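You operate a simulated robot arm through the tools that you are given. There is no shell and no other tool.

You run a simulated robot arm. Do the job below in one go: nothing can be reset, and whatever is moved stays where it is left.

Task
Centre and lock the rack; level and lock the bench side tie rod.
Fine: the steering knob's red line on the white mark, the red lock pin in, the rod's jam nut tight.

It is judged by the outcome, as a careful person would: the job done as asked, and still so three seconds after it is handed in. It fails if anything else is knocked over, pushed out of place, dropped, spilled or broken.

Robot
A 6-joint arm with a two-finger gripper on a trunk, on a base that drives. Base frame: it is fixed to the floor where the robot stands at the start and does not move with it; the origin is under the middle of the robot, x ahead of it, y to its left, z up. Units: m, rad, N and s.
With the tool pointing down near the work surface it reaches from about 0.38 to 0.86 m from the robot's upright axis, wherever it stands. Its first joint turns from -2.897 to 2.897 rad. Places, roughly: bench side jam nut [-2.4, 2, 0.6]; bench side tie rod [-2.3, 2.1, 0.7]; lock pin [-1.9, 2.2, 0.9]; shelf side jam nut [-1, 3, 0.6]; shelf side tie rod [-1.1, 2.9, 0.7]; steering knob [-2, 2.3, 0.9]. Payload 2.45 kg.
The tool frame sits at the grasp point between the pads (the TCP): z along the fingers, y along the line on which they close. The tips reach 0.02 m beyond it. Largest opening 0.14 m; the body of the gripper starts 0.168 m behind the TCP.
Orientation is told as [roll, pitch, yaw] about the base's x, y, z axes, in that order, counted from this pose: with the fingers straight down and closing along the base's y, the tool's x points along the base's -x, its y along +y and its z along -z.

Tools
- The arm moves only by the tool drive_tool. Its argument "plan" is a list of rows, each an object of numbers (a shift or turn left out is 0, a gripper value left out holds the last): "dx", "dy", "dz": the shift along the base's x, y, z in m; "wx", "wy", "wz": the turn, a rotation vector about the base's x, y, z in rad; "hand": the opening in per cent of the stroke, from 0 (shut) to 100 (fully open). In form: [{"dx": .., "dy": .., "dz": .., "wx": .., "wy": .., "wz": .., "hand": ..}, ...]. A call has 1 to 20 rows; each row is the pose to reach, as a shift and turn from the pose commanded when the call began. A row lasts 0.2 s, in which the tool goes at most 0.05 m and 0.15 rad; a call with a longer step from one row to the next is refused whole, and so is a gripper value outside its range. A pose out of reach is approached as far as the arm can. The call stops where the force on the tool passes 80 N (or 10 N more than at its start, if that is more) or the arm is blocked; 0.2 s more then pass. The fingers move at their own pace (about 0.045 m/s each) and stop on an object; they squeeze with about 32 N. The grip force told is the motor's: it shows also when the fingers shut on nothing. Time passes only in rows, and 0.2 s behind the last, so rows that repeat a pose let the fingers close. The reply holds the time, the measured pose of the TCP, the force on the tool along the base axes, the opening and the grip force, in the units named above and with some noise, with the torque about the TCP (base axes, N m) and any sound that the robot's microphone picked up.
- Cameras (640 x 400 px; columns grow to the right, rows downward): "scene" is now at [0.0717, 0.1279, 1.8542]; the picture's right is [-0.07, -1.00, 0.00], its down [-0.69, 0.05, -0.73] and it looks along [0.73, -0.05, -0.69] (base axes); focal length 261 px, centre (320, 200). "wrist" rides on the gripper at [0.078, 0.011, -0.209] in the tool frame; the picture's right is [-0.14, 0.99, 0.00], its down [-0.92, -0.13, -0.37] and it looks along [-0.37, -0.05, 0.93] (tool axes); focal length 280 px, centre (320, 200).
- capture(camera): a new picture of that camera. It takes no simulated time.
- move_column(by): slides the trunk up (or, below 0, down) by that many m; the arm and the scene camera ride with it, the base frame stays. It gives what a move gives, with no picture.
- steer(legs): drives the robot by 1 to 6 legs, each [ahead, left, turn to the left] in m, m and rad, along the robot's own axes; the way and the turn of a leg run together, so that a leg with both is an arc; at most 1.5 m and 3.142 rad a leg. The arm and the cameras ride along, it lands a little off, and it stops where it bumps. It gives what a move gives.
- turn_head(pan, tilt): turns the head with the scene camera to pan (to the left, within 2.496 rad either way) and tilt (down, from -0.506 to 1.204), counted from straight ahead of the robot. It gives what a move gives.
- probe_pixels(camera, pixels): for up to 12 pixels [column, row] of the newest picture of that camera ("zoom" is the newest enlarged one), the place [x, y, z] in the base frame of the surface seen there, good to about 0.002 m, but the place of the scene camera against the robot may be out by one fixed shift of up to 0.025 m in any direction. It takes no simulated time.
- enlarge(camera, box): a new picture of the part [left, top, right, bottom] of that camera's present view, enlarged. It takes no simulated time.
- finish_job(): hands the job in; it is judged then, once.

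Leave the gripper open and the arm clear of the work at the hand-in unless told otherwise.

The tools are called after "Call:" as name(argument=value, ...) on one line, values as JSON. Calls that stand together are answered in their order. drive_tool: Moves the arm, as the interface text tells. Its arguments: {"type":"object","properties":{"plan":{"type":"array","items":{"type":"object","properties":{"dx":{"type":"number"},"dy":{"type":"number"},"dz":{"type":"number"},"wx":{"type":"number"},"wy":{"type":"number"},"wz":{"type":"number"},"hand":{"type":"number"}}}}},"required":["plan"]} The other tools are called the same way: move_column (by) slides the trunk up or down; steer (legs) drives the base; turn_head (pan, tilt) turns the head that bears the scene camera; capture (camera) takes a picture; probe_pixels (camera, pixels) gives the place of the surface under pixels of a picture; enlarge (camera, box) takes an enlarged picture of a part of a camera's view; finish_job () hands the job in.

At the start:

```text
t: 0.0
tcp_pos: [0.5924, -0.0046, 1.1893]
tool_rot: [-0.002, 0.001, -0.001]
ft_force: [-0.1, 0.2, -0.1]
ft_torque: [0.01, -0.02, -0.01]
grip_width: 0.1397
gripper_force: 0.1
trunk travel left (down, up): [-0.1, 0.13]
robot x, y, heading: [0.0019, -0.0015, 0.001]
head pan, tilt: [-0.066, 0.757]
```

scene: 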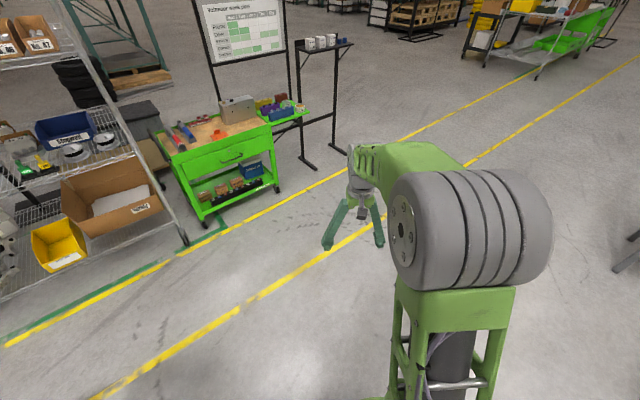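
wrist: 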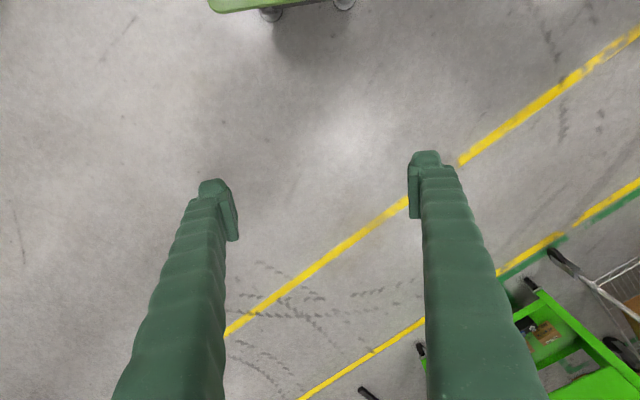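

The work lies behind and to the left, around [-2, 2.3]. Nothing in the current view shows it, so I turn the head to about 2.3 rad to look that way.

Call:
turn_head(pan=2.28, tilt=0.4)

Call:
capture(camera="scene")

```text
t: 2.2
tcp_pos: [0.592, -0.0046, 1.1888]
tool_rot: [0.001, 0.0, -0.001]
ft_force: [-1.1, 1.2, 0.1]
ft_torque: [-0.01, 0.01, -0.02]
grip_width: 0.14
gripper_force: 0.1
trunk travel left (down, up): [-0.1, 0.13]
robot x, y, heading: [0.0013, 0.0009, 0.001]
head pan, tilt: [2.279, 0.4]
```

```text
taken
```

scene: 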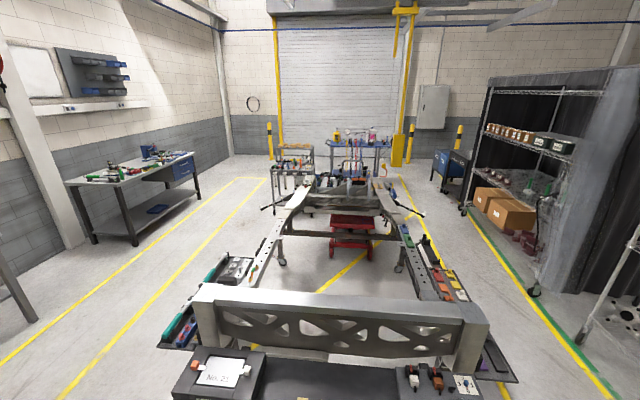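

I see a chassis frame on stands straight in view; a bench on the left and shelves on the right. The rods stick out left (265,208) and right (415,212). I enlarge the far part of the chassis.

Call:
enlarge(camera="scene", box=[240, 130, 440, 255])

Call:
probe_pixels(camera="scene", pixels=[[265, 208], [420, 213], [350, 187], [340, 300], [190, 390], [475, 320], [300, 190], [240, 260], [440, 270], [170, 330], [285, 150], [350, 145]])

```text
3.20 times, centred on (340, 192) of scene
```

zoom: 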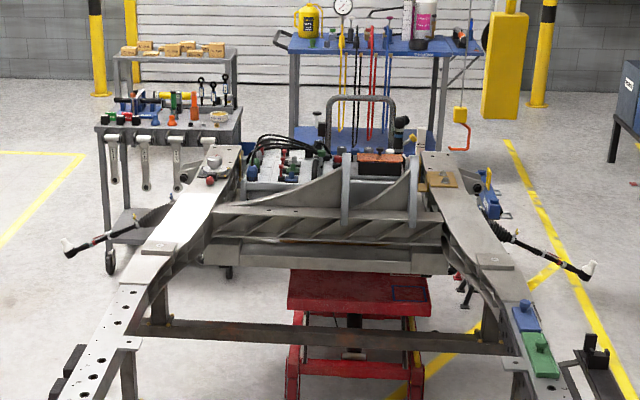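

```text
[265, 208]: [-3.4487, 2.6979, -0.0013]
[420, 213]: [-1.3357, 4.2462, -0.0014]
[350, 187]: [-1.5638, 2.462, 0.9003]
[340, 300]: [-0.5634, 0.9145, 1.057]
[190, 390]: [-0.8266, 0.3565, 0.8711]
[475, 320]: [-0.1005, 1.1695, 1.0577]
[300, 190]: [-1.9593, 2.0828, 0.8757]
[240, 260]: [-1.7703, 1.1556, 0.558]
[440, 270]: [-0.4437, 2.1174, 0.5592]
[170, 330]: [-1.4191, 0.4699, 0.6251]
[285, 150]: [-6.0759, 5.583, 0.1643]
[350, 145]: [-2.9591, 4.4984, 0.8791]
```

The chassis' far crossmember carries the rack: bench-side rod left at zoom (68,247)–(170,210), knob around zoom (212,158), red ball at (210,181). Before driving I survey the surroundings to plan a clear path along the bench side.

Call:
turn_head(pan=2.49, tilt=0.75)

Call:
capture(camera="scene")

Call:
probe_pixels(camera="scene", pixels=[[100, 50], [100, 200], [200, 100], [200, 300], [300, 100], [300, 200], [300, 350], [400, 300], [450, 150], [150, 20], [60, 130], [250, 30]])

Call:
turn_head(pan=1.2, tilt=0.75)

Call:
capture(camera="scene")

Call:
turn_head(pan=-2.49, tilt=0.6)

Call:
capture(camera="scene")

```text
t: 3.0
tcp_pos: [0.5933, -0.0042, 1.1883]
tool_rot: [0.001, -0.001, -0.001]
ft_force: [0.5, 0.6, -0.1]
ft_torque: [0.03, 0.03, -0.02]
grip_width: 0.14
gripper_force: 0.0
trunk travel left (down, up): [-0.1, 0.13]
robot x, y, heading: [0.0006, 0.0026, 0.002]
head pan, tilt: [2.491, 0.75]
```

```text
taken
```

scene: 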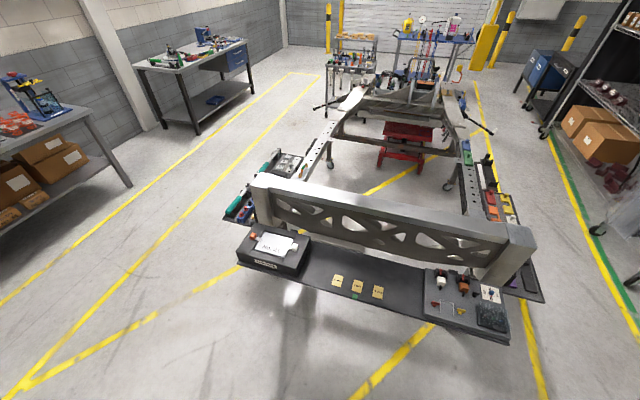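

```text
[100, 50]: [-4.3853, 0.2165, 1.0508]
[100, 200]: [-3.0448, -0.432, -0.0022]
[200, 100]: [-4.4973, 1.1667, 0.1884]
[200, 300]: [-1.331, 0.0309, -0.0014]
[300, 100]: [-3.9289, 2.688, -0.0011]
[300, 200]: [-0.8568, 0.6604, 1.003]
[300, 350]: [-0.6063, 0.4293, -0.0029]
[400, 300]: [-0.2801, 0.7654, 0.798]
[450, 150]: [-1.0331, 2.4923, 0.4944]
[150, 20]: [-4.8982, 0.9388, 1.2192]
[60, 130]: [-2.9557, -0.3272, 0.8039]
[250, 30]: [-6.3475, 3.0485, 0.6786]
```

```text
t: 4.5
tcp_pos: [0.5919, -0.0045, 1.1875]
tool_rot: [0.001, 0.001, -0.001]
ft_force: [0.3, 0.6, -0.3]
ft_torque: [0.03, -0.03, 0.01]
grip_width: 0.14
gripper_force: 0.0
trunk travel left (down, up): [-0.1, 0.13]
robot x, y, heading: [0.0016, 0.0022, 0.0]
head pan, tilt: [1.201, 0.75]
```

```text
taken
```

scene: 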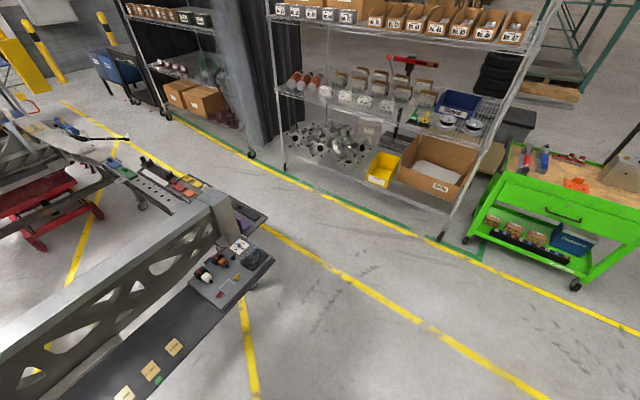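

```text
t: 7.5
tcp_pos: [0.5934, -0.0041, 1.1883]
tool_rot: [0.001, 0.001, -0.001]
ft_force: [0.6, 0.2, 0.6]
ft_torque: [0.02, 0.0, 0.04]
grip_width: 0.1399
gripper_force: 0.1
trunk travel left (down, up): [-0.1, 0.13]
robot x, y, heading: [-0.0, 0.0015, -0.001]
head pan, tilt: [-2.491, 0.6]
```

```text
taken
```

scene: 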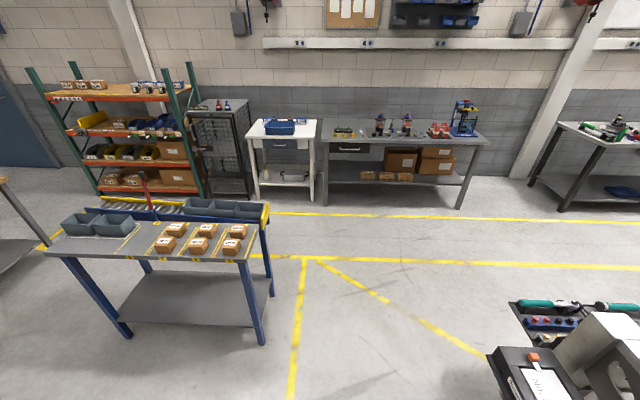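

The aisle between chassis and left bench looks about 1.5 m wide. I probe the near table and tray edges in this view for clearances.

Call:
probe_pixels(camera="scene", pixels=[[265, 335], [125, 335], [250, 240], [490, 360], [512, 305], [530, 345], [575, 325], [470, 140], [540, 180], [300, 300], [600, 300], [515, 320]])

Call:
turn_head(pan=2.49, tilt=0.6)

Call:
capture(camera="scene")

Call:
enlarge(camera="scene", box=[200, 60, 440, 210])

```text
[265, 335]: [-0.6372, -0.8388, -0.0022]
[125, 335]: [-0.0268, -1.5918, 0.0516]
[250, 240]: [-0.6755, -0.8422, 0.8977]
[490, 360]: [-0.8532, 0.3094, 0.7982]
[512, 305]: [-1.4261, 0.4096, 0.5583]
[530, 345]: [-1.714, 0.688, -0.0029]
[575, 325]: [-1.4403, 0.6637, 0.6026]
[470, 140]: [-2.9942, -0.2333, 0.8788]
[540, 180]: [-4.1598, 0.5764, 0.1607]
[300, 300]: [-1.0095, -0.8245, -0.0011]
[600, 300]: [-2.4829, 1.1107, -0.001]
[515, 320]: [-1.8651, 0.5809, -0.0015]
```

```text
t: 11.4
tcp_pos: [0.5934, -0.0036, 1.1895]
tool_rot: [0.0, -0.003, 0.0]
ft_force: [-0.4, -0.5, 1.1]
ft_torque: [0.01, -0.02, 0.0]
grip_width: 0.1398
gripper_force: 0.2
trunk travel left (down, up): [-0.1, 0.13]
robot x, y, heading: [-0.0047, -0.0034, 0.001]
head pan, tilt: [2.491, 0.6]
```

```text
taken
```

scene: 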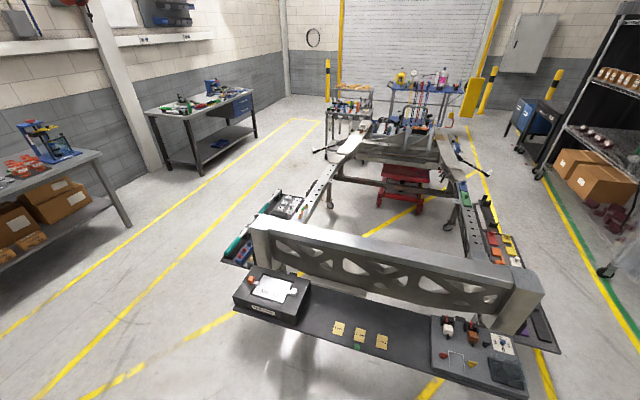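

```text
2.67 times, centred on (320, 135) of scene
```

zoom: 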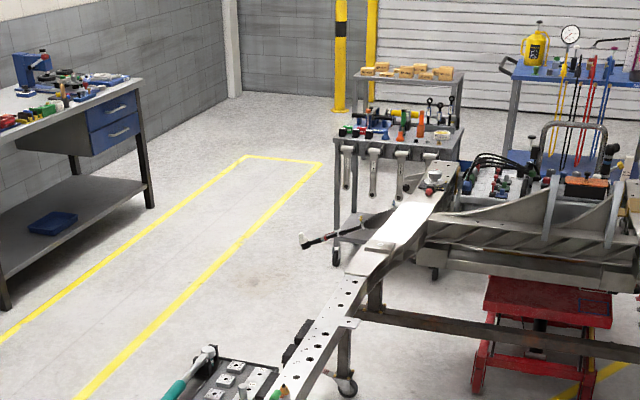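

Clear lane: table corner at (-0.65,-0.84), tray edge at about (-1.43,0.41), bench at x≈-3. First I pull the arm in and up a bit so it sweeps a smaller circle while driving.

Call:
drive_tool(plan=[{"dx": -0.04, "dz": 0.02}, {"dx": -0.08, "dz": 0.04}, {"dx": -0.12, "dz": 0.06}, {"dx": -0.15, "dz": 0.08}])

Call:
steer(legs=[[0, 0, 2.15]])

Call:
turn_head(pan=0.4, tilt=0.9)

Call:
capture(camera="scene")

```text
t: 12.4
tcp_pos: [0.4411, -0.0054, 1.272]
tool_rot: [-0.002, -0.001, 0.0]
ft_force: [-0.9, 0.5, 0.5]
ft_torque: [0.02, -0.06, -0.03]
grip_width: 0.1401
gripper_force: 0.0
trunk travel left (down, up): [-0.1, 0.13]
robot x, y, heading: [0.0003, -0.0034, 0.001]
head pan, tilt: [2.491, 0.6]
```

```text
t: 18.0
tcp_pos: [-0.2507, 0.3644, 1.2704]
tool_rot: [0.0, 0.001, 2.183]
ft_force: [0.3, 0.2, -0.1]
ft_torque: [0.03, 0.03, -0.02]
grip_width: 0.14
gripper_force: 0.0
trunk travel left (down, up): [-0.1, 0.13]
robot x, y, heading: [-0.0013, -0.0023, 2.183]
head pan, tilt: [2.491, 0.6]
```

```text
t: 20.0
tcp_pos: [-0.2506, 0.3653, 1.2711]
tool_rot: [-0.001, 0.001, 2.184]
ft_force: [-0.5, 0.0, 0.1]
ft_torque: [0.01, -0.01, 0.01]
grip_width: 0.1399
gripper_force: 0.1
trunk travel left (down, up): [-0.1, 0.13]
robot x, y, heading: [-0.0012, 0.0, 2.187]
head pan, tilt: [0.4, 0.901]
```

```text
taken
```

scene: 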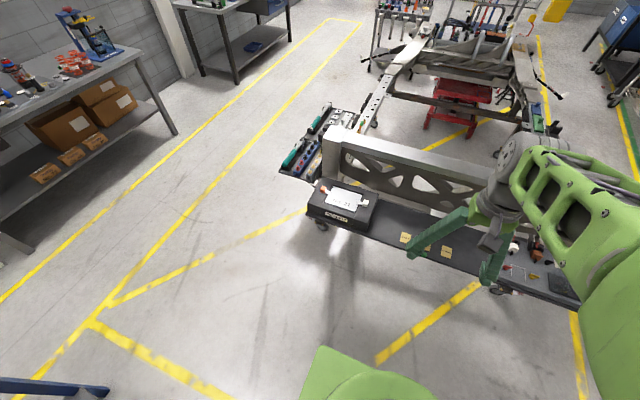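

Heading is now 2.184 rad; the box corner is at (312,210), tray corner at (281,170), rod end at (365,60). I probe these to set the diagonal leg.

Call:
probe_pixels(camera="scene", pixels=[[309, 212], [282, 172], [326, 108], [358, 124], [370, 112], [178, 133], [105, 390], [330, 345], [383, 60], [371, 62], [325, 160], [420, 385]])

Call:
enlarge(camera="scene", box=[270, 20, 430, 180])

```text
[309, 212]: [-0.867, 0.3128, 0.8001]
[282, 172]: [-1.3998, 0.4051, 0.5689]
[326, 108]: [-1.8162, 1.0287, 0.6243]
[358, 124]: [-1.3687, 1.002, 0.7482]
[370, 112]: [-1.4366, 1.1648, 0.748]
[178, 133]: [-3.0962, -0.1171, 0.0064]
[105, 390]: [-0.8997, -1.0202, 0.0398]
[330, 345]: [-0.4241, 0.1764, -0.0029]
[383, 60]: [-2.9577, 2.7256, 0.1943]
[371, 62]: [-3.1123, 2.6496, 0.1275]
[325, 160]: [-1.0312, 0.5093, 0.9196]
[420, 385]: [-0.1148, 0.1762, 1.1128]
```

```text
2.50 times, centred on (350, 100) of scene
```

zoom: 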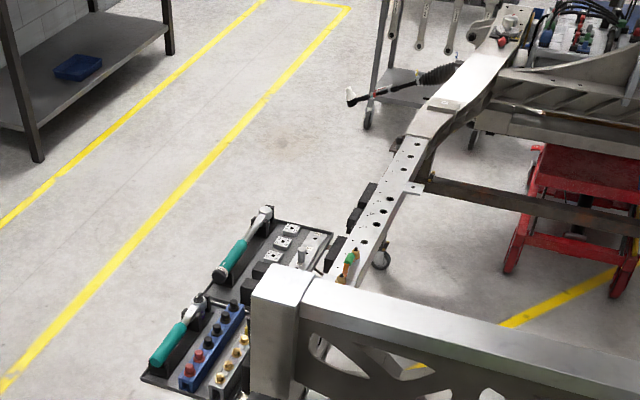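

Tray outer edge is at left ≈0.91 m in the robot's frame, table foot at (-0.32 ahead, 1.3 left). I drive diagonally between them, then ahead along the bench side, stopping well short of the rod.

Call:
steer(legs=[[0.05, 0.3, 0], [0.45, 1.1, 0], [1.2, 0.0, 0]])

Call:
turn_head(pan=-0.5, tilt=0.75)

Call:
capture(camera="scene")

```text
t: 38.5
tcp_pos: [-2.329, 0.9834, 1.2707]
tool_rot: [0.001, -0.002, 2.144]
ft_force: [1.8, 0.4, -0.3]
ft_torque: [-0.04, -0.03, 0.0]
grip_width: 0.14
gripper_force: 0.0
trunk travel left (down, up): [-0.1, 0.13]
robot x, y, heading: [-2.0946, 0.6088, 2.14]
head pan, tilt: [0.4, 0.901]
```

```text
t: 39.6
tcp_pos: [-2.3287, 0.9821, 1.2696]
tool_rot: [-0.001, 0.0, 2.143]
ft_force: [0.4, 0.1, -0.6]
ft_torque: [0.02, -0.02, 0.01]
grip_width: 0.1399
gripper_force: 0.1
trunk travel left (down, up): [-0.1, 0.13]
robot x, y, heading: [-2.0927, 0.6082, 2.144]
head pan, tilt: [-0.499, 0.75]
```

```text
taken
```

scene: 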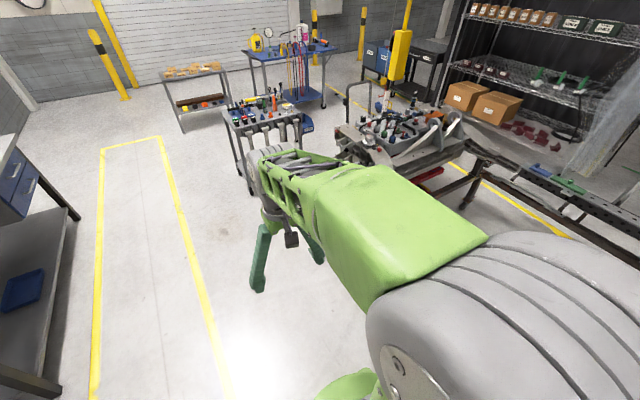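

The arm blocks the view of the bench-side end of the rack. I turn the body left so the arm points away from the chassis and look right with the head.

Call:
steer(legs=[[0.5, -0.05, 0], [0, 0, 1.3]])

Call:
turn_head(pan=-1.85, tilt=0.75)

Call:
capture(camera="scene")

```text
t: 45.8
tcp_pos: [-2.7536, 0.9457, 1.2713]
tool_rot: [0.0, -0.001, -2.857]
ft_force: [-0.5, -0.1, 0.4]
ft_torque: [0.01, 0.0, 0.03]
grip_width: 0.1401
gripper_force: 0.1
trunk travel left (down, up): [-0.1, 0.13]
robot x, y, heading: [-2.325, 1.0658, -2.852]
head pan, tilt: [-0.499, 0.75]
```

```text
t: 47.3
tcp_pos: [-2.7536, 0.9458, 1.2712]
tool_rot: [0.001, 0.0, -2.858]
ft_force: [-0.7, 0.0, 0.2]
ft_torque: [0.0, 0.02, 0.01]
grip_width: 0.14
gripper_force: 0.1
trunk travel left (down, up): [-0.1, 0.13]
robot x, y, heading: [-2.3309, 1.0607, -2.854]
head pan, tilt: [-1.85, 0.75]
```

```text
taken
```

scene: 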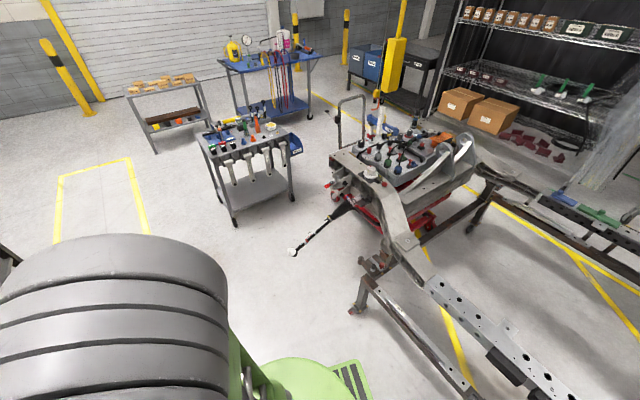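

Now the rack's bench-side end is visible: the rod from about (293,250) to (345,205), the knob near (368,172). I enlarge there.

Call:
enlarge(camera="scene", box=[270, 130, 430, 270])

Call:
enlarge(camera="scene", box=[330, 140, 410, 205])

Call:
enlarge(camera="scene", box=[280, 190, 370, 265])

```text
2.86 times, centred on (350, 200) of scene
```

zoom: 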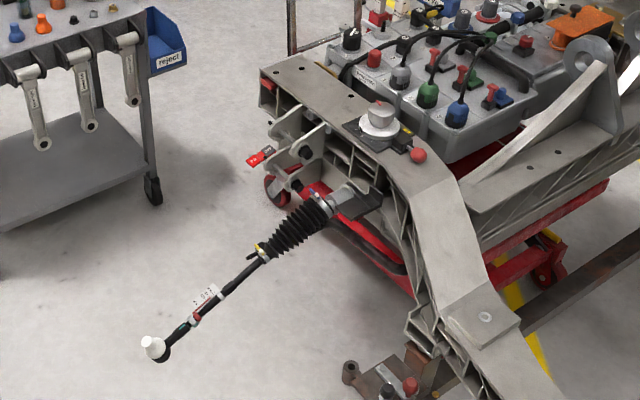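

```text
6.15 times, centred on (370, 172) of scene
```

zoom: 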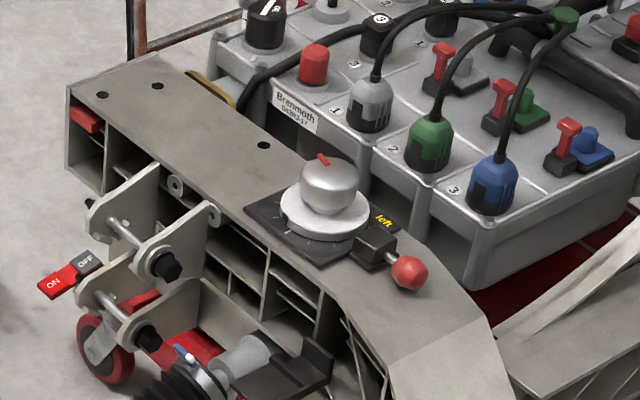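

```text
5.33 times, centred on (325, 228) of scene
```

zoom: 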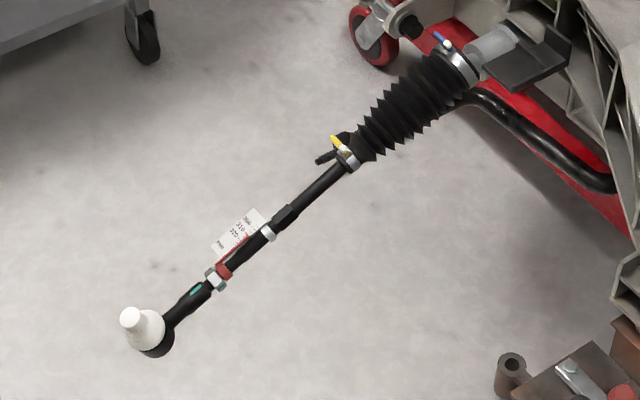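

The knob carries a red line at zoom (322,160), the red ball pin sits at (410,270), and the rod has a green vial near its outer end, a red band/nut near (215,275). I probe the rod's line to learn its slope.

Call:
probe_pixels(camera="zoom", pixels=[[131, 318], [155, 330], [175, 312], [197, 290], [215, 280], [226, 268], [267, 232], [284, 216], [315, 186], [345, 160], [420, 90], [495, 45]])

Call:
enlarge(camera="scene", box=[285, 215, 335, 260])

Call:
enlarge(camera="scene", box=[350, 150, 400, 190])

```text
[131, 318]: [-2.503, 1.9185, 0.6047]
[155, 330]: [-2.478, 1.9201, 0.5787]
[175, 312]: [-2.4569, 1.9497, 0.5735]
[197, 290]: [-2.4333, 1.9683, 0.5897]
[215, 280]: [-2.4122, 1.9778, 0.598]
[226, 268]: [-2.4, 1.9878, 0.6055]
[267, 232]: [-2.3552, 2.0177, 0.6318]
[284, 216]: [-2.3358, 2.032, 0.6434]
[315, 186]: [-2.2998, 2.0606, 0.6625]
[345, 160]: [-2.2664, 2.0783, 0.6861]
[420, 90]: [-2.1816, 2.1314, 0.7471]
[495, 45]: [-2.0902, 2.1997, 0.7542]
```

```text
8.89 times, centred on (310, 238) of scene
```

zoom: 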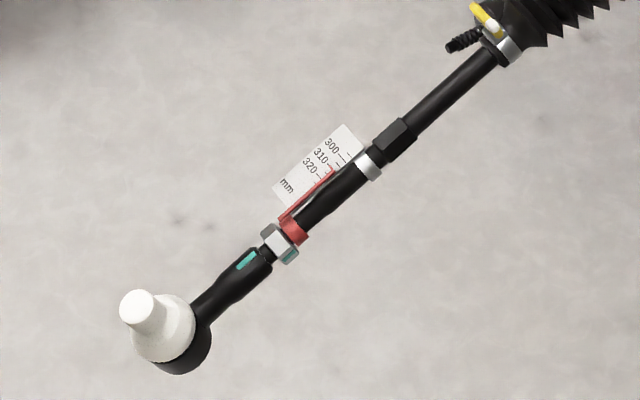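

```text
10.00 times, centred on (375, 170) of scene
```

zoom: 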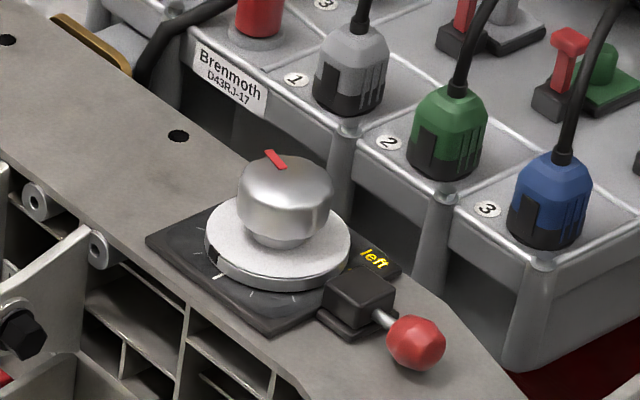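

The rod slopes down outward (z 0.75 → 0.58). There are teal witness marks on the nut and rod end, and a mm scale. I probe the knob, pin and the chassis edges next to where I want to stand.

Call:
probe_pixels(camera="zoom", pixels=[[275, 160], [290, 175], [285, 245], [218, 275], [300, 305], [415, 342], [380, 315], [360, 290], [372, 258], [150, 240], [270, 330], [400, 270]])

Call:
probe_pixels(camera="scene", pixels=[[355, 312], [360, 268], [375, 262], [385, 240], [415, 260], [420, 320], [470, 395], [350, 385], [510, 360], [395, 205], [340, 160], [330, 375]])

```text
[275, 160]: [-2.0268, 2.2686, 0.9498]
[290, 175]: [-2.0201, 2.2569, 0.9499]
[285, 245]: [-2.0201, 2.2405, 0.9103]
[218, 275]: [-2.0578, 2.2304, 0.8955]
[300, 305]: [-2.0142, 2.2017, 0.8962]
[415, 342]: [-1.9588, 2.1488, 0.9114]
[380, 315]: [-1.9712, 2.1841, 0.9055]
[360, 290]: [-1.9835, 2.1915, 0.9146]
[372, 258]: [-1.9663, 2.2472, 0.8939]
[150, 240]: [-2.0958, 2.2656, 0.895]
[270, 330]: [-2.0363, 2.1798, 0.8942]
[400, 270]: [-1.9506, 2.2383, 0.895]
```

```text
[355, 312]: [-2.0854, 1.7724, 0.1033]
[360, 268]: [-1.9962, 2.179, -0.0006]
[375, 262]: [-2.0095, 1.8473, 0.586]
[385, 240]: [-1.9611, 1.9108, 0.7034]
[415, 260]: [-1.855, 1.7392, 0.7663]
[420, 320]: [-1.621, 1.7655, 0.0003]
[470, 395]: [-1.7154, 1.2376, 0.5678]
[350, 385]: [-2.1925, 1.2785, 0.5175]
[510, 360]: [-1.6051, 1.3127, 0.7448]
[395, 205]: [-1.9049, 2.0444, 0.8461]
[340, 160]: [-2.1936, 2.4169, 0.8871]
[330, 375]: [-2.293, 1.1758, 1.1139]
```

Knob centre is about (-2.025,2.245,0.95), pin ball about (-1.96,2.15,0.91), stand foot at (-2.085,1.77). To know how near I may stand, I look straight down at my own base.

Call:
turn_head(pan=-1.85, tilt=1.2)

Call:
capture(camera="scene")

```text
t: 48.2
tcp_pos: [-2.7547, 0.947, 1.2711]
tool_rot: [0.001, 0.0, -2.856]
ft_force: [0.7, -1.1, -0.2]
ft_torque: [0.03, 0.04, 0.02]
grip_width: 0.14
gripper_force: 0.0
trunk travel left (down, up): [-0.1, 0.13]
robot x, y, heading: [-2.3256, 1.0677, -2.856]
head pan, tilt: [-1.85, 1.201]
```

```text
taken
```

scene: 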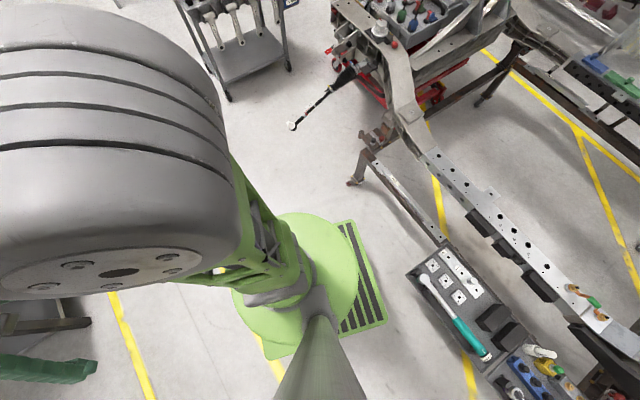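

The base plate's corners are at about (350,222) and (386,320). I probe them and the gear around.

Call:
probe_pixels(camera="scene", pixels=[[349, 225], [384, 318], [300, 225], [270, 355], [352, 182], [365, 150], [408, 275], [355, 265], [290, 128], [380, 120], [378, 260], [330, 215]])

```text
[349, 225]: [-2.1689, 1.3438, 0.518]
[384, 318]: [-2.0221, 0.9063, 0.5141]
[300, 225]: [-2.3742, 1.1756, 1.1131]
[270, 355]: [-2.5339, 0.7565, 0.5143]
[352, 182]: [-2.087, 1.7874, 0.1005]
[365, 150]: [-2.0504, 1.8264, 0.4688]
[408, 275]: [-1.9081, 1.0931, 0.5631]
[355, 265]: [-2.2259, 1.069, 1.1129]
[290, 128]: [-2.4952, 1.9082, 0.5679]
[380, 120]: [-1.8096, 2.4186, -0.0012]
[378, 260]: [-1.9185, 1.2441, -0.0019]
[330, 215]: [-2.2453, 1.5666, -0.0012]
```

The base plate is about ±0.25 m square, top at z 0.515. I'll stand beside the rail, aligned with the chassis: turn right about 1.28 rad, then creep ahead 0.38 and right 0.24.

Call:
steer(legs=[[0, 0, -1.277]])

```text
t: 51.8
tcp_pos: [-2.5711, 1.4359, 1.271]
tool_rot: [0.0, 0.0, 2.166]
ft_force: [0.1, -0.5, 0.2]
ft_torque: [0.0, -0.01, 0.01]
grip_width: 0.14
gripper_force: 0.2
trunk travel left (down, up): [-0.1, 0.13]
robot x, y, heading: [-2.3334, 1.0644, 2.16]
head pan, tilt: [-1.85, 1.201]
```

Heading 2.16. Target standing point is about (-2.33,1.52). I go ahead 0.38 first, then right 0.24.

Call:
steer(legs=[[0.38, 0, 0], [0, -0.23, 0]])

Call:
turn_head(pan=-0.3, tilt=1.0)

Call:
capture(camera="scene")

Call:
capture(camera="wrist")

```text
t: 56.4
tcp_pos: [-2.5873, 1.874, 1.2707]
tool_rot: [-0.001, 0.0, 2.157]
ft_force: [-0.1, 0.5, -0.6]
ft_torque: [-0.02, 0.03, 0.01]
grip_width: 0.1401
gripper_force: 0.0
trunk travel left (down, up): [-0.1, 0.13]
robot x, y, heading: [-2.3448, 1.5044, 2.16]
head pan, tilt: [-1.85, 1.201]
```

```text
t: 58.0
tcp_pos: [-2.5875, 1.8745, 1.2709]
tool_rot: [0.001, 0.0, 2.158]
ft_force: [0.1, 0.6, 1.3]
ft_torque: [0.0, -0.03, 0.02]
grip_width: 0.1401
gripper_force: 0.1
trunk travel left (down, up): [-0.1, 0.13]
robot x, y, heading: [-2.3428, 1.5028, 2.157]
head pan, tilt: [-0.3, 1.0]
```

```text
taken
```

scene: 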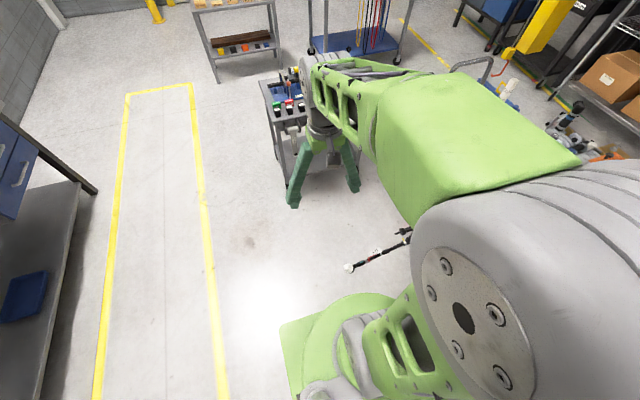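

```text
taken
```

wrist: 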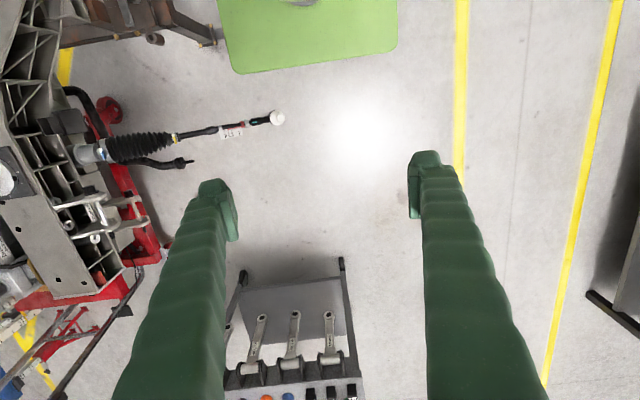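

The rod, bellows and knob (left edge, around (5,185)) show in the wrist view. I swing the tool over toward the knob at the same height, staying high, so the wrist camera can look down on it.

Call:
drive_tool(plan=[{"dx": 0.0384, "dy": 0.0222, "wz": -0.0708}, {"dx": 0.0768, "dy": 0.0444, "wz": -0.1416}, {"dx": 0.1152, "dy": 0.0666, "wz": -0.2124}, {"dx": 0.1536, "dy": 0.0888, "wz": -0.2832}, {"dx": 0.192, "dy": 0.111, "wz": -0.354}, {"dx": 0.2304, "dy": 0.1332, "wz": -0.4248}, {"dx": 0.2688, "dy": 0.1554, "wz": -0.4956}, {"dx": 0.3072, "dy": 0.1776, "wz": -0.5664}, {"dx": 0.3456, "dy": 0.1998, "wz": -0.6372}, {"dx": 0.384, "dy": 0.222, "wz": -0.708}, {"dx": 0.4224, "dy": 0.2442, "wz": -0.7788}, {"dx": 0.4608, "dy": 0.2664, "wz": -0.8496}, {"dx": 0.4992, "dy": 0.2886, "wz": -0.9204}, {"dx": 0.5376, "dy": 0.3108, "wz": -0.9912}])

Call:
capture(camera="wrist")

Call:
turn_head(pan=-0.8, tilt=0.8)

Call:
capture(camera="scene")

```text
t: 61.0
tcp_pos: [-2.0508, 2.1854, 1.2687]
tool_rot: [-0.001, 0.002, 1.164]
ft_force: [0.1, 0.4, -0.6]
ft_torque: [-0.04, 0.04, 0.0]
grip_width: 0.1398
gripper_force: 0.1
trunk travel left (down, up): [-0.1, 0.13]
robot x, y, heading: [-2.3453, 1.5032, 2.155]
head pan, tilt: [-0.3, 1.0]
```

```text
taken
```

wrist: 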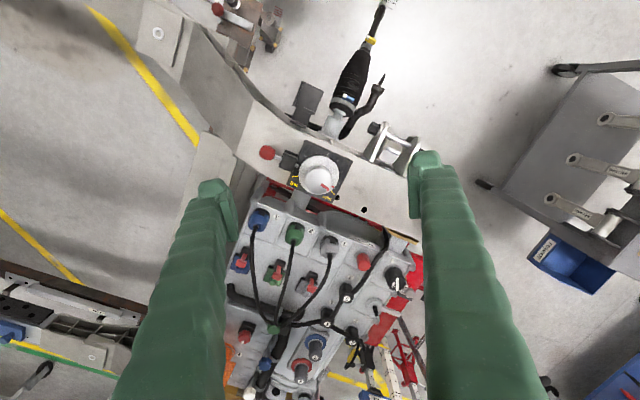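

```text
t: 61.9
tcp_pos: [-2.052, 2.1848, 1.2698]
tool_rot: [-0.001, 0.0, 1.167]
ft_force: [0.6, -0.2, -0.8]
ft_torque: [0.0, -0.02, 0.02]
grip_width: 0.1401
gripper_force: 0.1
trunk travel left (down, up): [-0.1, 0.13]
robot x, y, heading: [-2.345, 1.5045, 2.157]
head pan, tilt: [-0.799, 0.799]
```

```text
taken
```

scene: 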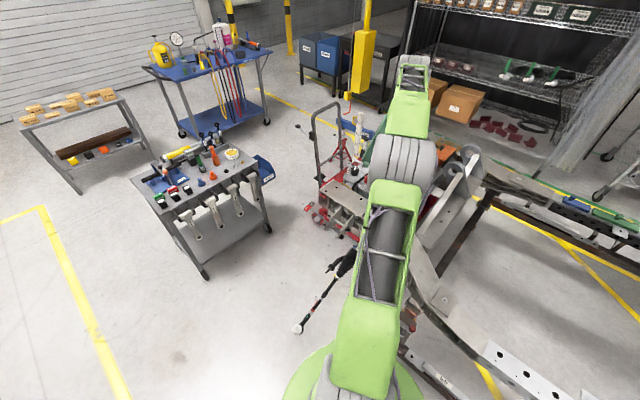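

The wrist view shows the knob near (320,175). I enlarge that area to read the knob, plate marks and pin.

Call:
enlarge(camera="wrist", box=[255, 125, 385, 210])

Call:
probe_pixels(camera="wrist", pixels=[[320, 175], [266, 153], [310, 150], [300, 150], [348, 160], [320, 150], [285, 160], [335, 195], [372, 130], [345, 100], [255, 140], [350, 200]])

```text
4.71 times, centred on (320, 168) of wrist
```

zoom: 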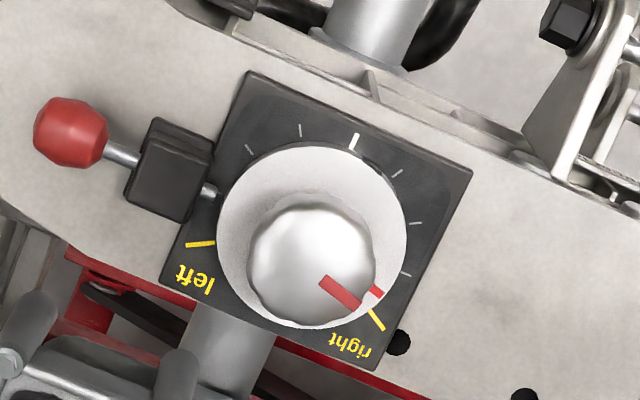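

```text
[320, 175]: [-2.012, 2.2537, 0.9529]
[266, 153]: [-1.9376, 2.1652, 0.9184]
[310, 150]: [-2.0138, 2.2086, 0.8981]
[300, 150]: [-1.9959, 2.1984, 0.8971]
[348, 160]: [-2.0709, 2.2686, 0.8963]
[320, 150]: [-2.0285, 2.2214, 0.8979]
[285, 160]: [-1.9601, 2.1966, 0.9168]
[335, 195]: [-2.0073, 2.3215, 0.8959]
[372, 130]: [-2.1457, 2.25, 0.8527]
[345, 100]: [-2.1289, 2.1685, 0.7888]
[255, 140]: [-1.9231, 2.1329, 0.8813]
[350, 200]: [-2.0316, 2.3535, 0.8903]
```

The plate reads "left" and "right" with a thick white tick midway at zoom (355,142); the knob's red line is at the "right" end, so it needs about +2.09 rad (counter-clockwise from above). Knob axis ≈ (-2.001,2.265), 0.83 m from my axis – too far out, so I creep 0.07 right and 0.05 ahead.

Call:
steer(legs=[[0.05, 0, 0], [0, -0.07, 0]])

Call:
capture(camera="wrist")

```text
t: 63.7
tcp_pos: [-2.0206, 2.2655, 1.2698]
tool_rot: [0.002, 0.0, 1.165]
ft_force: [0.0, 0.1, -0.4]
ft_torque: [0.0, 0.05, -0.02]
grip_width: 0.1402
gripper_force: 0.1
trunk travel left (down, up): [-0.1, 0.13]
robot x, y, heading: [-2.3172, 1.5831, 2.156]
head pan, tilt: [-0.799, 0.799]
```

```text
taken
```

wrist: 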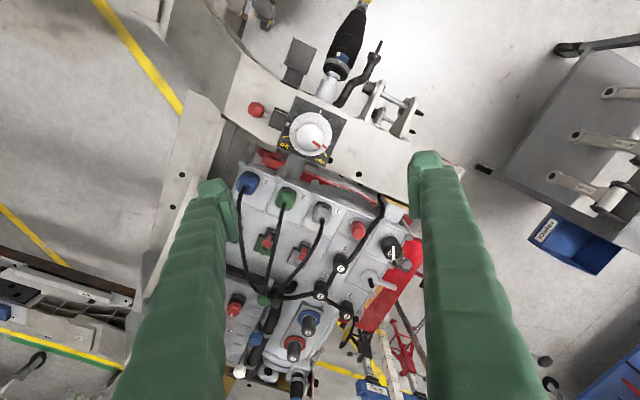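

Good, knob is now 0.75 m out. I come down to z≈1.10 and back 0.06 so the knob sits mid-picture for a careful look.

Call:
drive_tool(plan=[{"dx": -0.002, "dy": -0.015, "dz": -0.04}, {"dx": -0.003, "dy": -0.03, "dz": -0.08}, {"dx": -0.005, "dy": -0.045, "dz": -0.12}, {"dx": -0.006, "dy": -0.06, "dz": -0.16}, {"dx": -0.006, "dy": -0.06, "dz": -0.17}])

Call:
capture(camera="wrist")

Call:
enlarge(camera="wrist", box=[230, 120, 410, 240])

```text
t: 64.9
tcp_pos: [-2.0278, 2.2054, 1.0998]
tool_rot: [0.0, 0.0, 1.165]
ft_force: [0.3, -0.7, -0.7]
ft_torque: [-0.01, 0.01, -0.01]
grip_width: 0.14
gripper_force: 0.1
trunk travel left (down, up): [-0.1, 0.13]
robot x, y, heading: [-2.3153, 1.5818, 2.158]
head pan, tilt: [-0.799, 0.799]
```

```text
taken
```

wrist: 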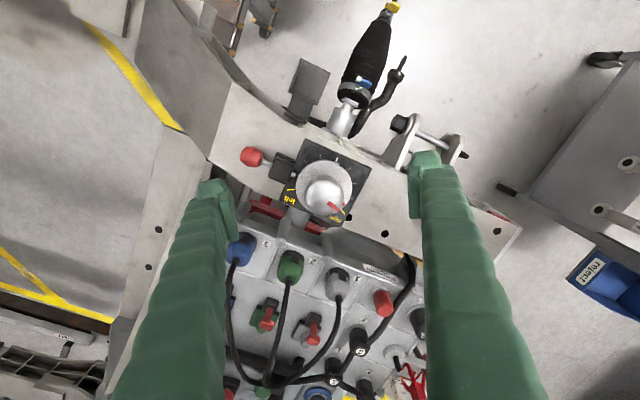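

```text
3.33 times, centred on (320, 180) of wrist
```

zoom: 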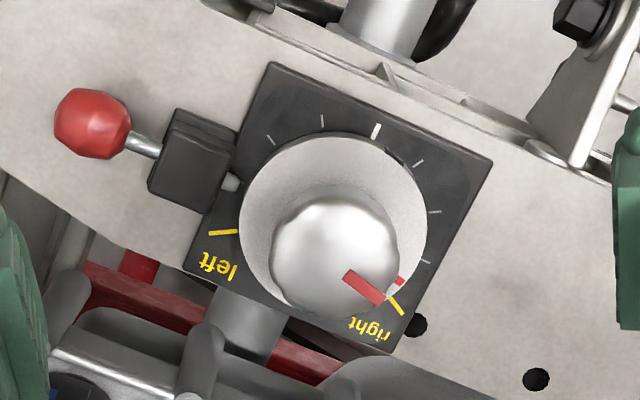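

There is a dark notch in the disc rim near zoom (405,160): turned by +120° it will face the pin. I probe knob, disc and pin for exact places.

Call:
probe_pixels(camera="zoom", pixels=[[335, 245], [275, 250], [397, 250], [335, 190], [330, 310], [255, 190], [415, 190], [340, 140], [376, 130], [90, 125], [140, 145], [190, 170]])

Call:
probe_pixels(camera="zoom", pixels=[[348, 275], [383, 301], [400, 281], [398, 303], [222, 232], [376, 122], [375, 136], [62, 110], [128, 130], [275, 66], [490, 158], [120, 110]])

```text
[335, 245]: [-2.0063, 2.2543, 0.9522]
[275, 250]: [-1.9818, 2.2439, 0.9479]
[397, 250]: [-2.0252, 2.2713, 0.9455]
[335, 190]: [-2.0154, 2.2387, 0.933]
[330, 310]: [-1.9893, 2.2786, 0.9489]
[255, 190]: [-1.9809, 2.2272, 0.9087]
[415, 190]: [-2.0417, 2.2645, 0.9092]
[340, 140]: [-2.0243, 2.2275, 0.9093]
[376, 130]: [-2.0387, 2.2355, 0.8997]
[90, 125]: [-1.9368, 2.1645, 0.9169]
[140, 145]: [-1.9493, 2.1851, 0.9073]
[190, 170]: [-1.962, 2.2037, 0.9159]
```

```text
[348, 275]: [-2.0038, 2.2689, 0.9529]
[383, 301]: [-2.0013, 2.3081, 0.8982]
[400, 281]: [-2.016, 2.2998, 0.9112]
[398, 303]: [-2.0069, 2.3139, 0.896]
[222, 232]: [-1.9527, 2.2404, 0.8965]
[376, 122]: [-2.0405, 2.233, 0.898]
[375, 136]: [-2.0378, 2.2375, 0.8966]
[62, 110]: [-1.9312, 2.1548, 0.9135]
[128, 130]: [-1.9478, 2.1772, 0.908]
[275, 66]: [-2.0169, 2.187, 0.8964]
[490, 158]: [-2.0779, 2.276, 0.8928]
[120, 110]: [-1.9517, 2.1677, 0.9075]
```

Knob axis ≈ (-2.003,2.258), diameter about 0.052, top z 0.952, disc top 0.909; white mark lies in the bench direction. I centre the tool over the knob still at z 1.10, pre-turn −1.045 rad so one grip can cover the whole +2.09 rad, and narrow the hand to ~0.08.

Call:
drive_tool(plan=[{"dx": 0.003, "dy": 0.007, "wz": -0.14, "hand": 58}, {"dx": 0.006, "dy": 0.014, "wz": -0.28}, {"dx": 0.01, "dy": 0.021, "wz": -0.42}, {"dx": 0.013, "dy": 0.028, "wz": -0.56}, {"dx": 0.017, "dy": 0.036, "wz": -0.7}, {"dx": 0.021, "dy": 0.044, "wz": -0.84}, {"dx": 0.025, "dy": 0.053, "wz": -0.98}, {"dx": 0.025, "dy": 0.053, "wz": -1.045}, {"dx": 0.025, "dy": 0.053, "wz": -1.045}])

Call:
capture(camera="wrist")

```text
t: 66.9
tcp_pos: [-2.0036, 2.2594, 1.0991]
tool_rot: [-0.001, 0.0, 0.121]
ft_force: [0.0, -0.3, 0.6]
ft_torque: [0.0, -0.01, 0.0]
grip_width: 0.0811
gripper_force: 0.1
trunk travel left (down, up): [-0.1, 0.13]
robot x, y, heading: [-2.3127, 1.5822, 2.157]
head pan, tilt: [-0.799, 0.799]
```

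```text
taken
```

wrist: 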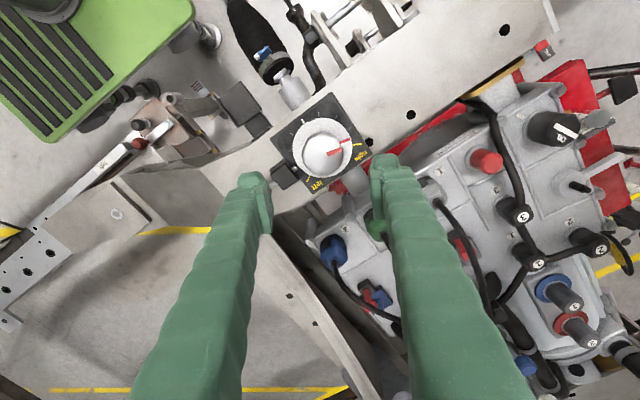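

The fingers straddle the knob's vertical line. I check heights of the control box parts around before descending.

Call:
probe_pixels(camera="wrist", pixels=[[487, 160], [333, 248], [440, 190], [540, 130], [378, 230], [430, 165], [323, 145], [356, 168], [283, 178], [460, 250], [520, 170], [345, 190]])

```text
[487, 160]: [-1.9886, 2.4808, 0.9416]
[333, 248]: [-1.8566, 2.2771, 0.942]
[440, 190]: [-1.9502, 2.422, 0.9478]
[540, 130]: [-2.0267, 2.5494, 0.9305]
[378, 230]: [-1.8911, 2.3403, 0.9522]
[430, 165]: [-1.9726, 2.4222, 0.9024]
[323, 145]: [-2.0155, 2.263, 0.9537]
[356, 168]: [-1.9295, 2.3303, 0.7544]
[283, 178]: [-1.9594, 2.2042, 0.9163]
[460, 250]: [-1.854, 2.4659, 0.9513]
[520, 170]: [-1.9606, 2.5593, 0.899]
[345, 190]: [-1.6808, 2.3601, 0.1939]
```

Box parts stay below 0.955 and 0.1 m or more from the knob. I descend straight to z≈0.94 around the knob, then close.

Call:
drive_tool(plan=[{"dz": -0.04}, {"dz": -0.08}, {"dz": -0.115}, {"dz": -0.14}, {"dz": -0.16}, {"dz": -0.16}])

Call:
capture(camera="wrist")

```text
t: 68.3
tcp_pos: [-2.0034, 2.2567, 0.9414]
tool_rot: [-0.001, 0.0, 0.122]
ft_force: [1.3, -0.5, 0.0]
ft_torque: [-0.01, 0.02, -0.04]
grip_width: 0.0811
gripper_force: 0.0
trunk travel left (down, up): [-0.1, 0.13]
robot x, y, heading: [-2.3155, 1.5852, 2.156]
head pan, tilt: [-0.799, 0.799]
```

```text
taken
```

wrist: 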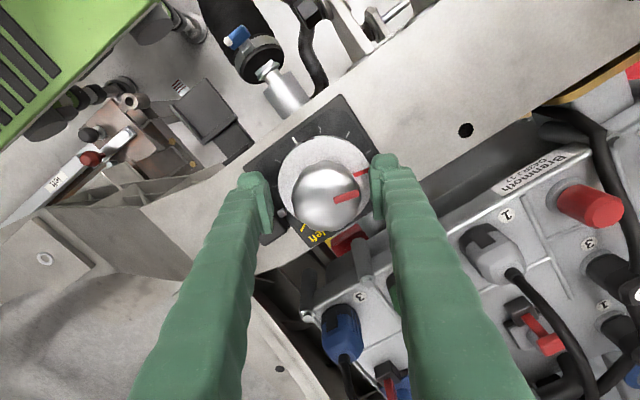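

The knob (290–360 px) sits between the pads (≈270 and 375). I close the hand on it and let it settle.

Call:
drive_tool(plan=[{"hand": 0}, {"hand": 0}, {"hand": 0}, {"hand": 0}])

```text
t: 69.3
tcp_pos: [-2.0041, 2.2621, 0.9408]
tool_rot: [0.003, -0.001, 0.121]
ft_force: [-3.5, 28.3, -0.3]
ft_torque: [0.01, 0.1, 0.04]
grip_width: 0.0552
gripper_force: 45.5
trunk travel left (down, up): [-0.1, 0.13]
robot x, y, heading: [-2.3151, 1.5832, 2.159]
head pan, tilt: [-0.799, 0.799]
```

Gripped at 0.055, but the tool feels +28 N in y: it's a few mm off-centre. I shift +y by small steps to relieve it.

Call:
drive_tool(plan=[{"dy": 0.003}, {"dy": 0.003}])

```text
t: 69.9
tcp_pos: [-2.0035, 2.2616, 0.9407]
tool_rot: [-0.001, 0.0, 0.12]
ft_force: [-3.7, 16.2, 5.3]
ft_torque: [-0.11, -0.17, 0.02]
grip_width: 0.055
gripper_force: 44.7
trunk travel left (down, up): [-0.1, 0.13]
robot x, y, heading: [-2.3153, 1.5864, 2.161]
head pan, tilt: [-0.799, 0.799]
```

Force dropped to 16 N after 3 mm; another 4 mm should null it.

Call:
drive_tool(plan=[{"dx": -0.0005, "dy": 0.004}, {"dx": -0.0005, "dy": 0.004}])

```text
t: 70.5
tcp_pos: [-2.0053, 2.2619, 0.94]
tool_rot: [-0.004, 0.002, 0.121]
ft_force: [-2.7, -3.9, 5.9]
ft_torque: [-0.12, -0.13, -0.16]
grip_width: 0.055
gripper_force: 45.4
trunk travel left (down, up): [-0.1, 0.13]
robot x, y, heading: [-2.3184, 1.5866, 2.157]
head pan, tilt: [-0.799, 0.799]
```

Centred now. I begin turning: a first +0.3 rad to feel the resistance.

Call:
drive_tool(plan=[{"wz": 0.1}, {"wz": 0.2}, {"wz": 0.3}])

Call:
enlarge(camera="wrist", box=[240, 100, 420, 250])

```text
t: 71.3
tcp_pos: [-2.0047, 2.2607, 0.942]
tool_rot: [-0.003, 0.003, 0.421]
ft_force: [-3.1, -24.1, 4.7]
ft_torque: [-0.43, -0.14, -0.21]
grip_width: 0.055
gripper_force: 45.3
trunk travel left (down, up): [-0.1, 0.13]
robot x, y, heading: [-2.3167, 1.5797, 2.162]
head pan, tilt: [-0.799, 0.799]
```

```text
2.67 times, centred on (330, 175) of wrist
```

zoom: 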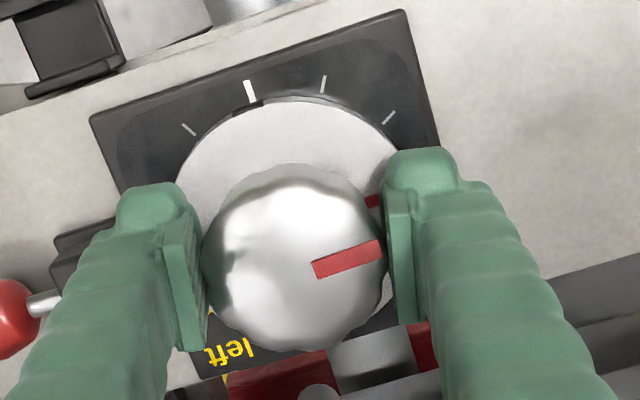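

The knob follows the hand. A −24 N side force in y has built up; I relieve it with −6 mm in y while continuing to turn.

Call:
drive_tool(plan=[{"dy": -0.004, "wz": 0.1}, {"dy": -0.006, "wz": 0.2}, {"dy": -0.006, "wz": 0.3}, {"dy": -0.006, "wz": 0.4}])

```text
t: 72.3
tcp_pos: [-2.0028, 2.2607, 0.9401]
tool_rot: [-0.001, 0.0, 0.823]
ft_force: [-2.9, -11.7, -8.3]
ft_torque: [0.45, 0.0, -0.11]
grip_width: 0.0551
gripper_force: 45.5
trunk travel left (down, up): [-0.1, 0.13]
robot x, y, heading: [-2.3168, 1.5847, 2.159]
head pan, tilt: [-0.799, 0.799]
```

Turned 0.70 rad. Continue +0.7 with another small correction.

Call:
drive_tool(plan=[{"dy": -0.002, "wz": 0.12}, {"dy": -0.003, "wz": 0.24}, {"dy": -0.003, "wz": 0.36}, {"dy": -0.003, "wz": 0.48}, {"dy": -0.003, "wz": 0.6}, {"dy": -0.003, "wz": 0.7}])

Call:
enlarge(camera="wrist", box=[240, 100, 420, 250])

```text
t: 73.7
tcp_pos: [-2.0009, 2.261, 0.9409]
tool_rot: [-0.002, -0.003, 1.523]
ft_force: [7.6, 15.4, -16.7]
ft_torque: [0.38, 0.07, -0.13]
grip_width: 0.055
gripper_force: 45.0
trunk travel left (down, up): [-0.1, 0.13]
robot x, y, heading: [-2.3206, 1.5821, 2.161]
head pan, tilt: [-0.799, 0.799]
```

```text
2.67 times, centred on (330, 175) of wrist
```

zoom: 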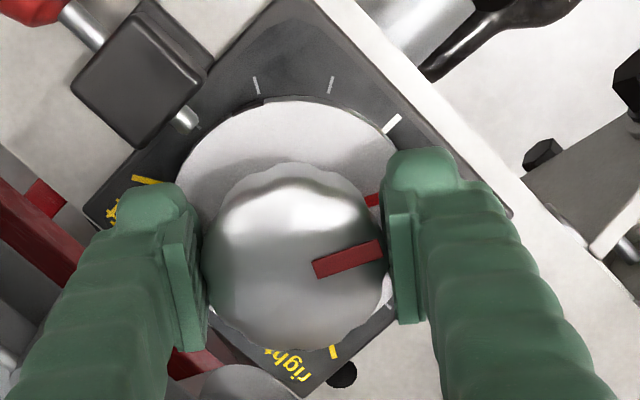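

1.40 rad done; ~0.69 to go. Relieve x/y force a little and turn 0.5 more, then look.

Call:
drive_tool(plan=[{"dx": 0.001, "dy": 0.002, "dz": -0.001, "wz": 0.12}, {"dx": 0.002, "dy": 0.004, "dz": -0.001, "wz": 0.24}, {"dx": 0.002, "dy": 0.004, "dz": -0.001, "wz": 0.36}, {"dx": 0.002, "dy": 0.004, "dz": -0.001, "wz": 0.5}])

Call:
enlarge(camera="wrist", box=[240, 100, 420, 250])

```text
t: 74.7
tcp_pos: [-2.0002, 2.2602, 0.94]
tool_rot: [0.001, -0.001, 2.024]
ft_force: [4.9, -2.1, 12.5]
ft_torque: [-1.01, 0.28, -0.13]
grip_width: 0.0552
gripper_force: 45.2
trunk travel left (down, up): [-0.1, 0.13]
robot x, y, heading: [-2.3184, 1.5871, 2.161]
head pan, tilt: [-0.799, 0.799]
```

```text
2.67 times, centred on (330, 175) of wrist
```

zoom: 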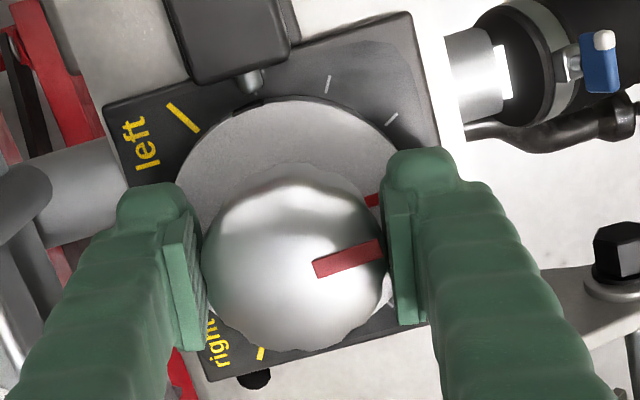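

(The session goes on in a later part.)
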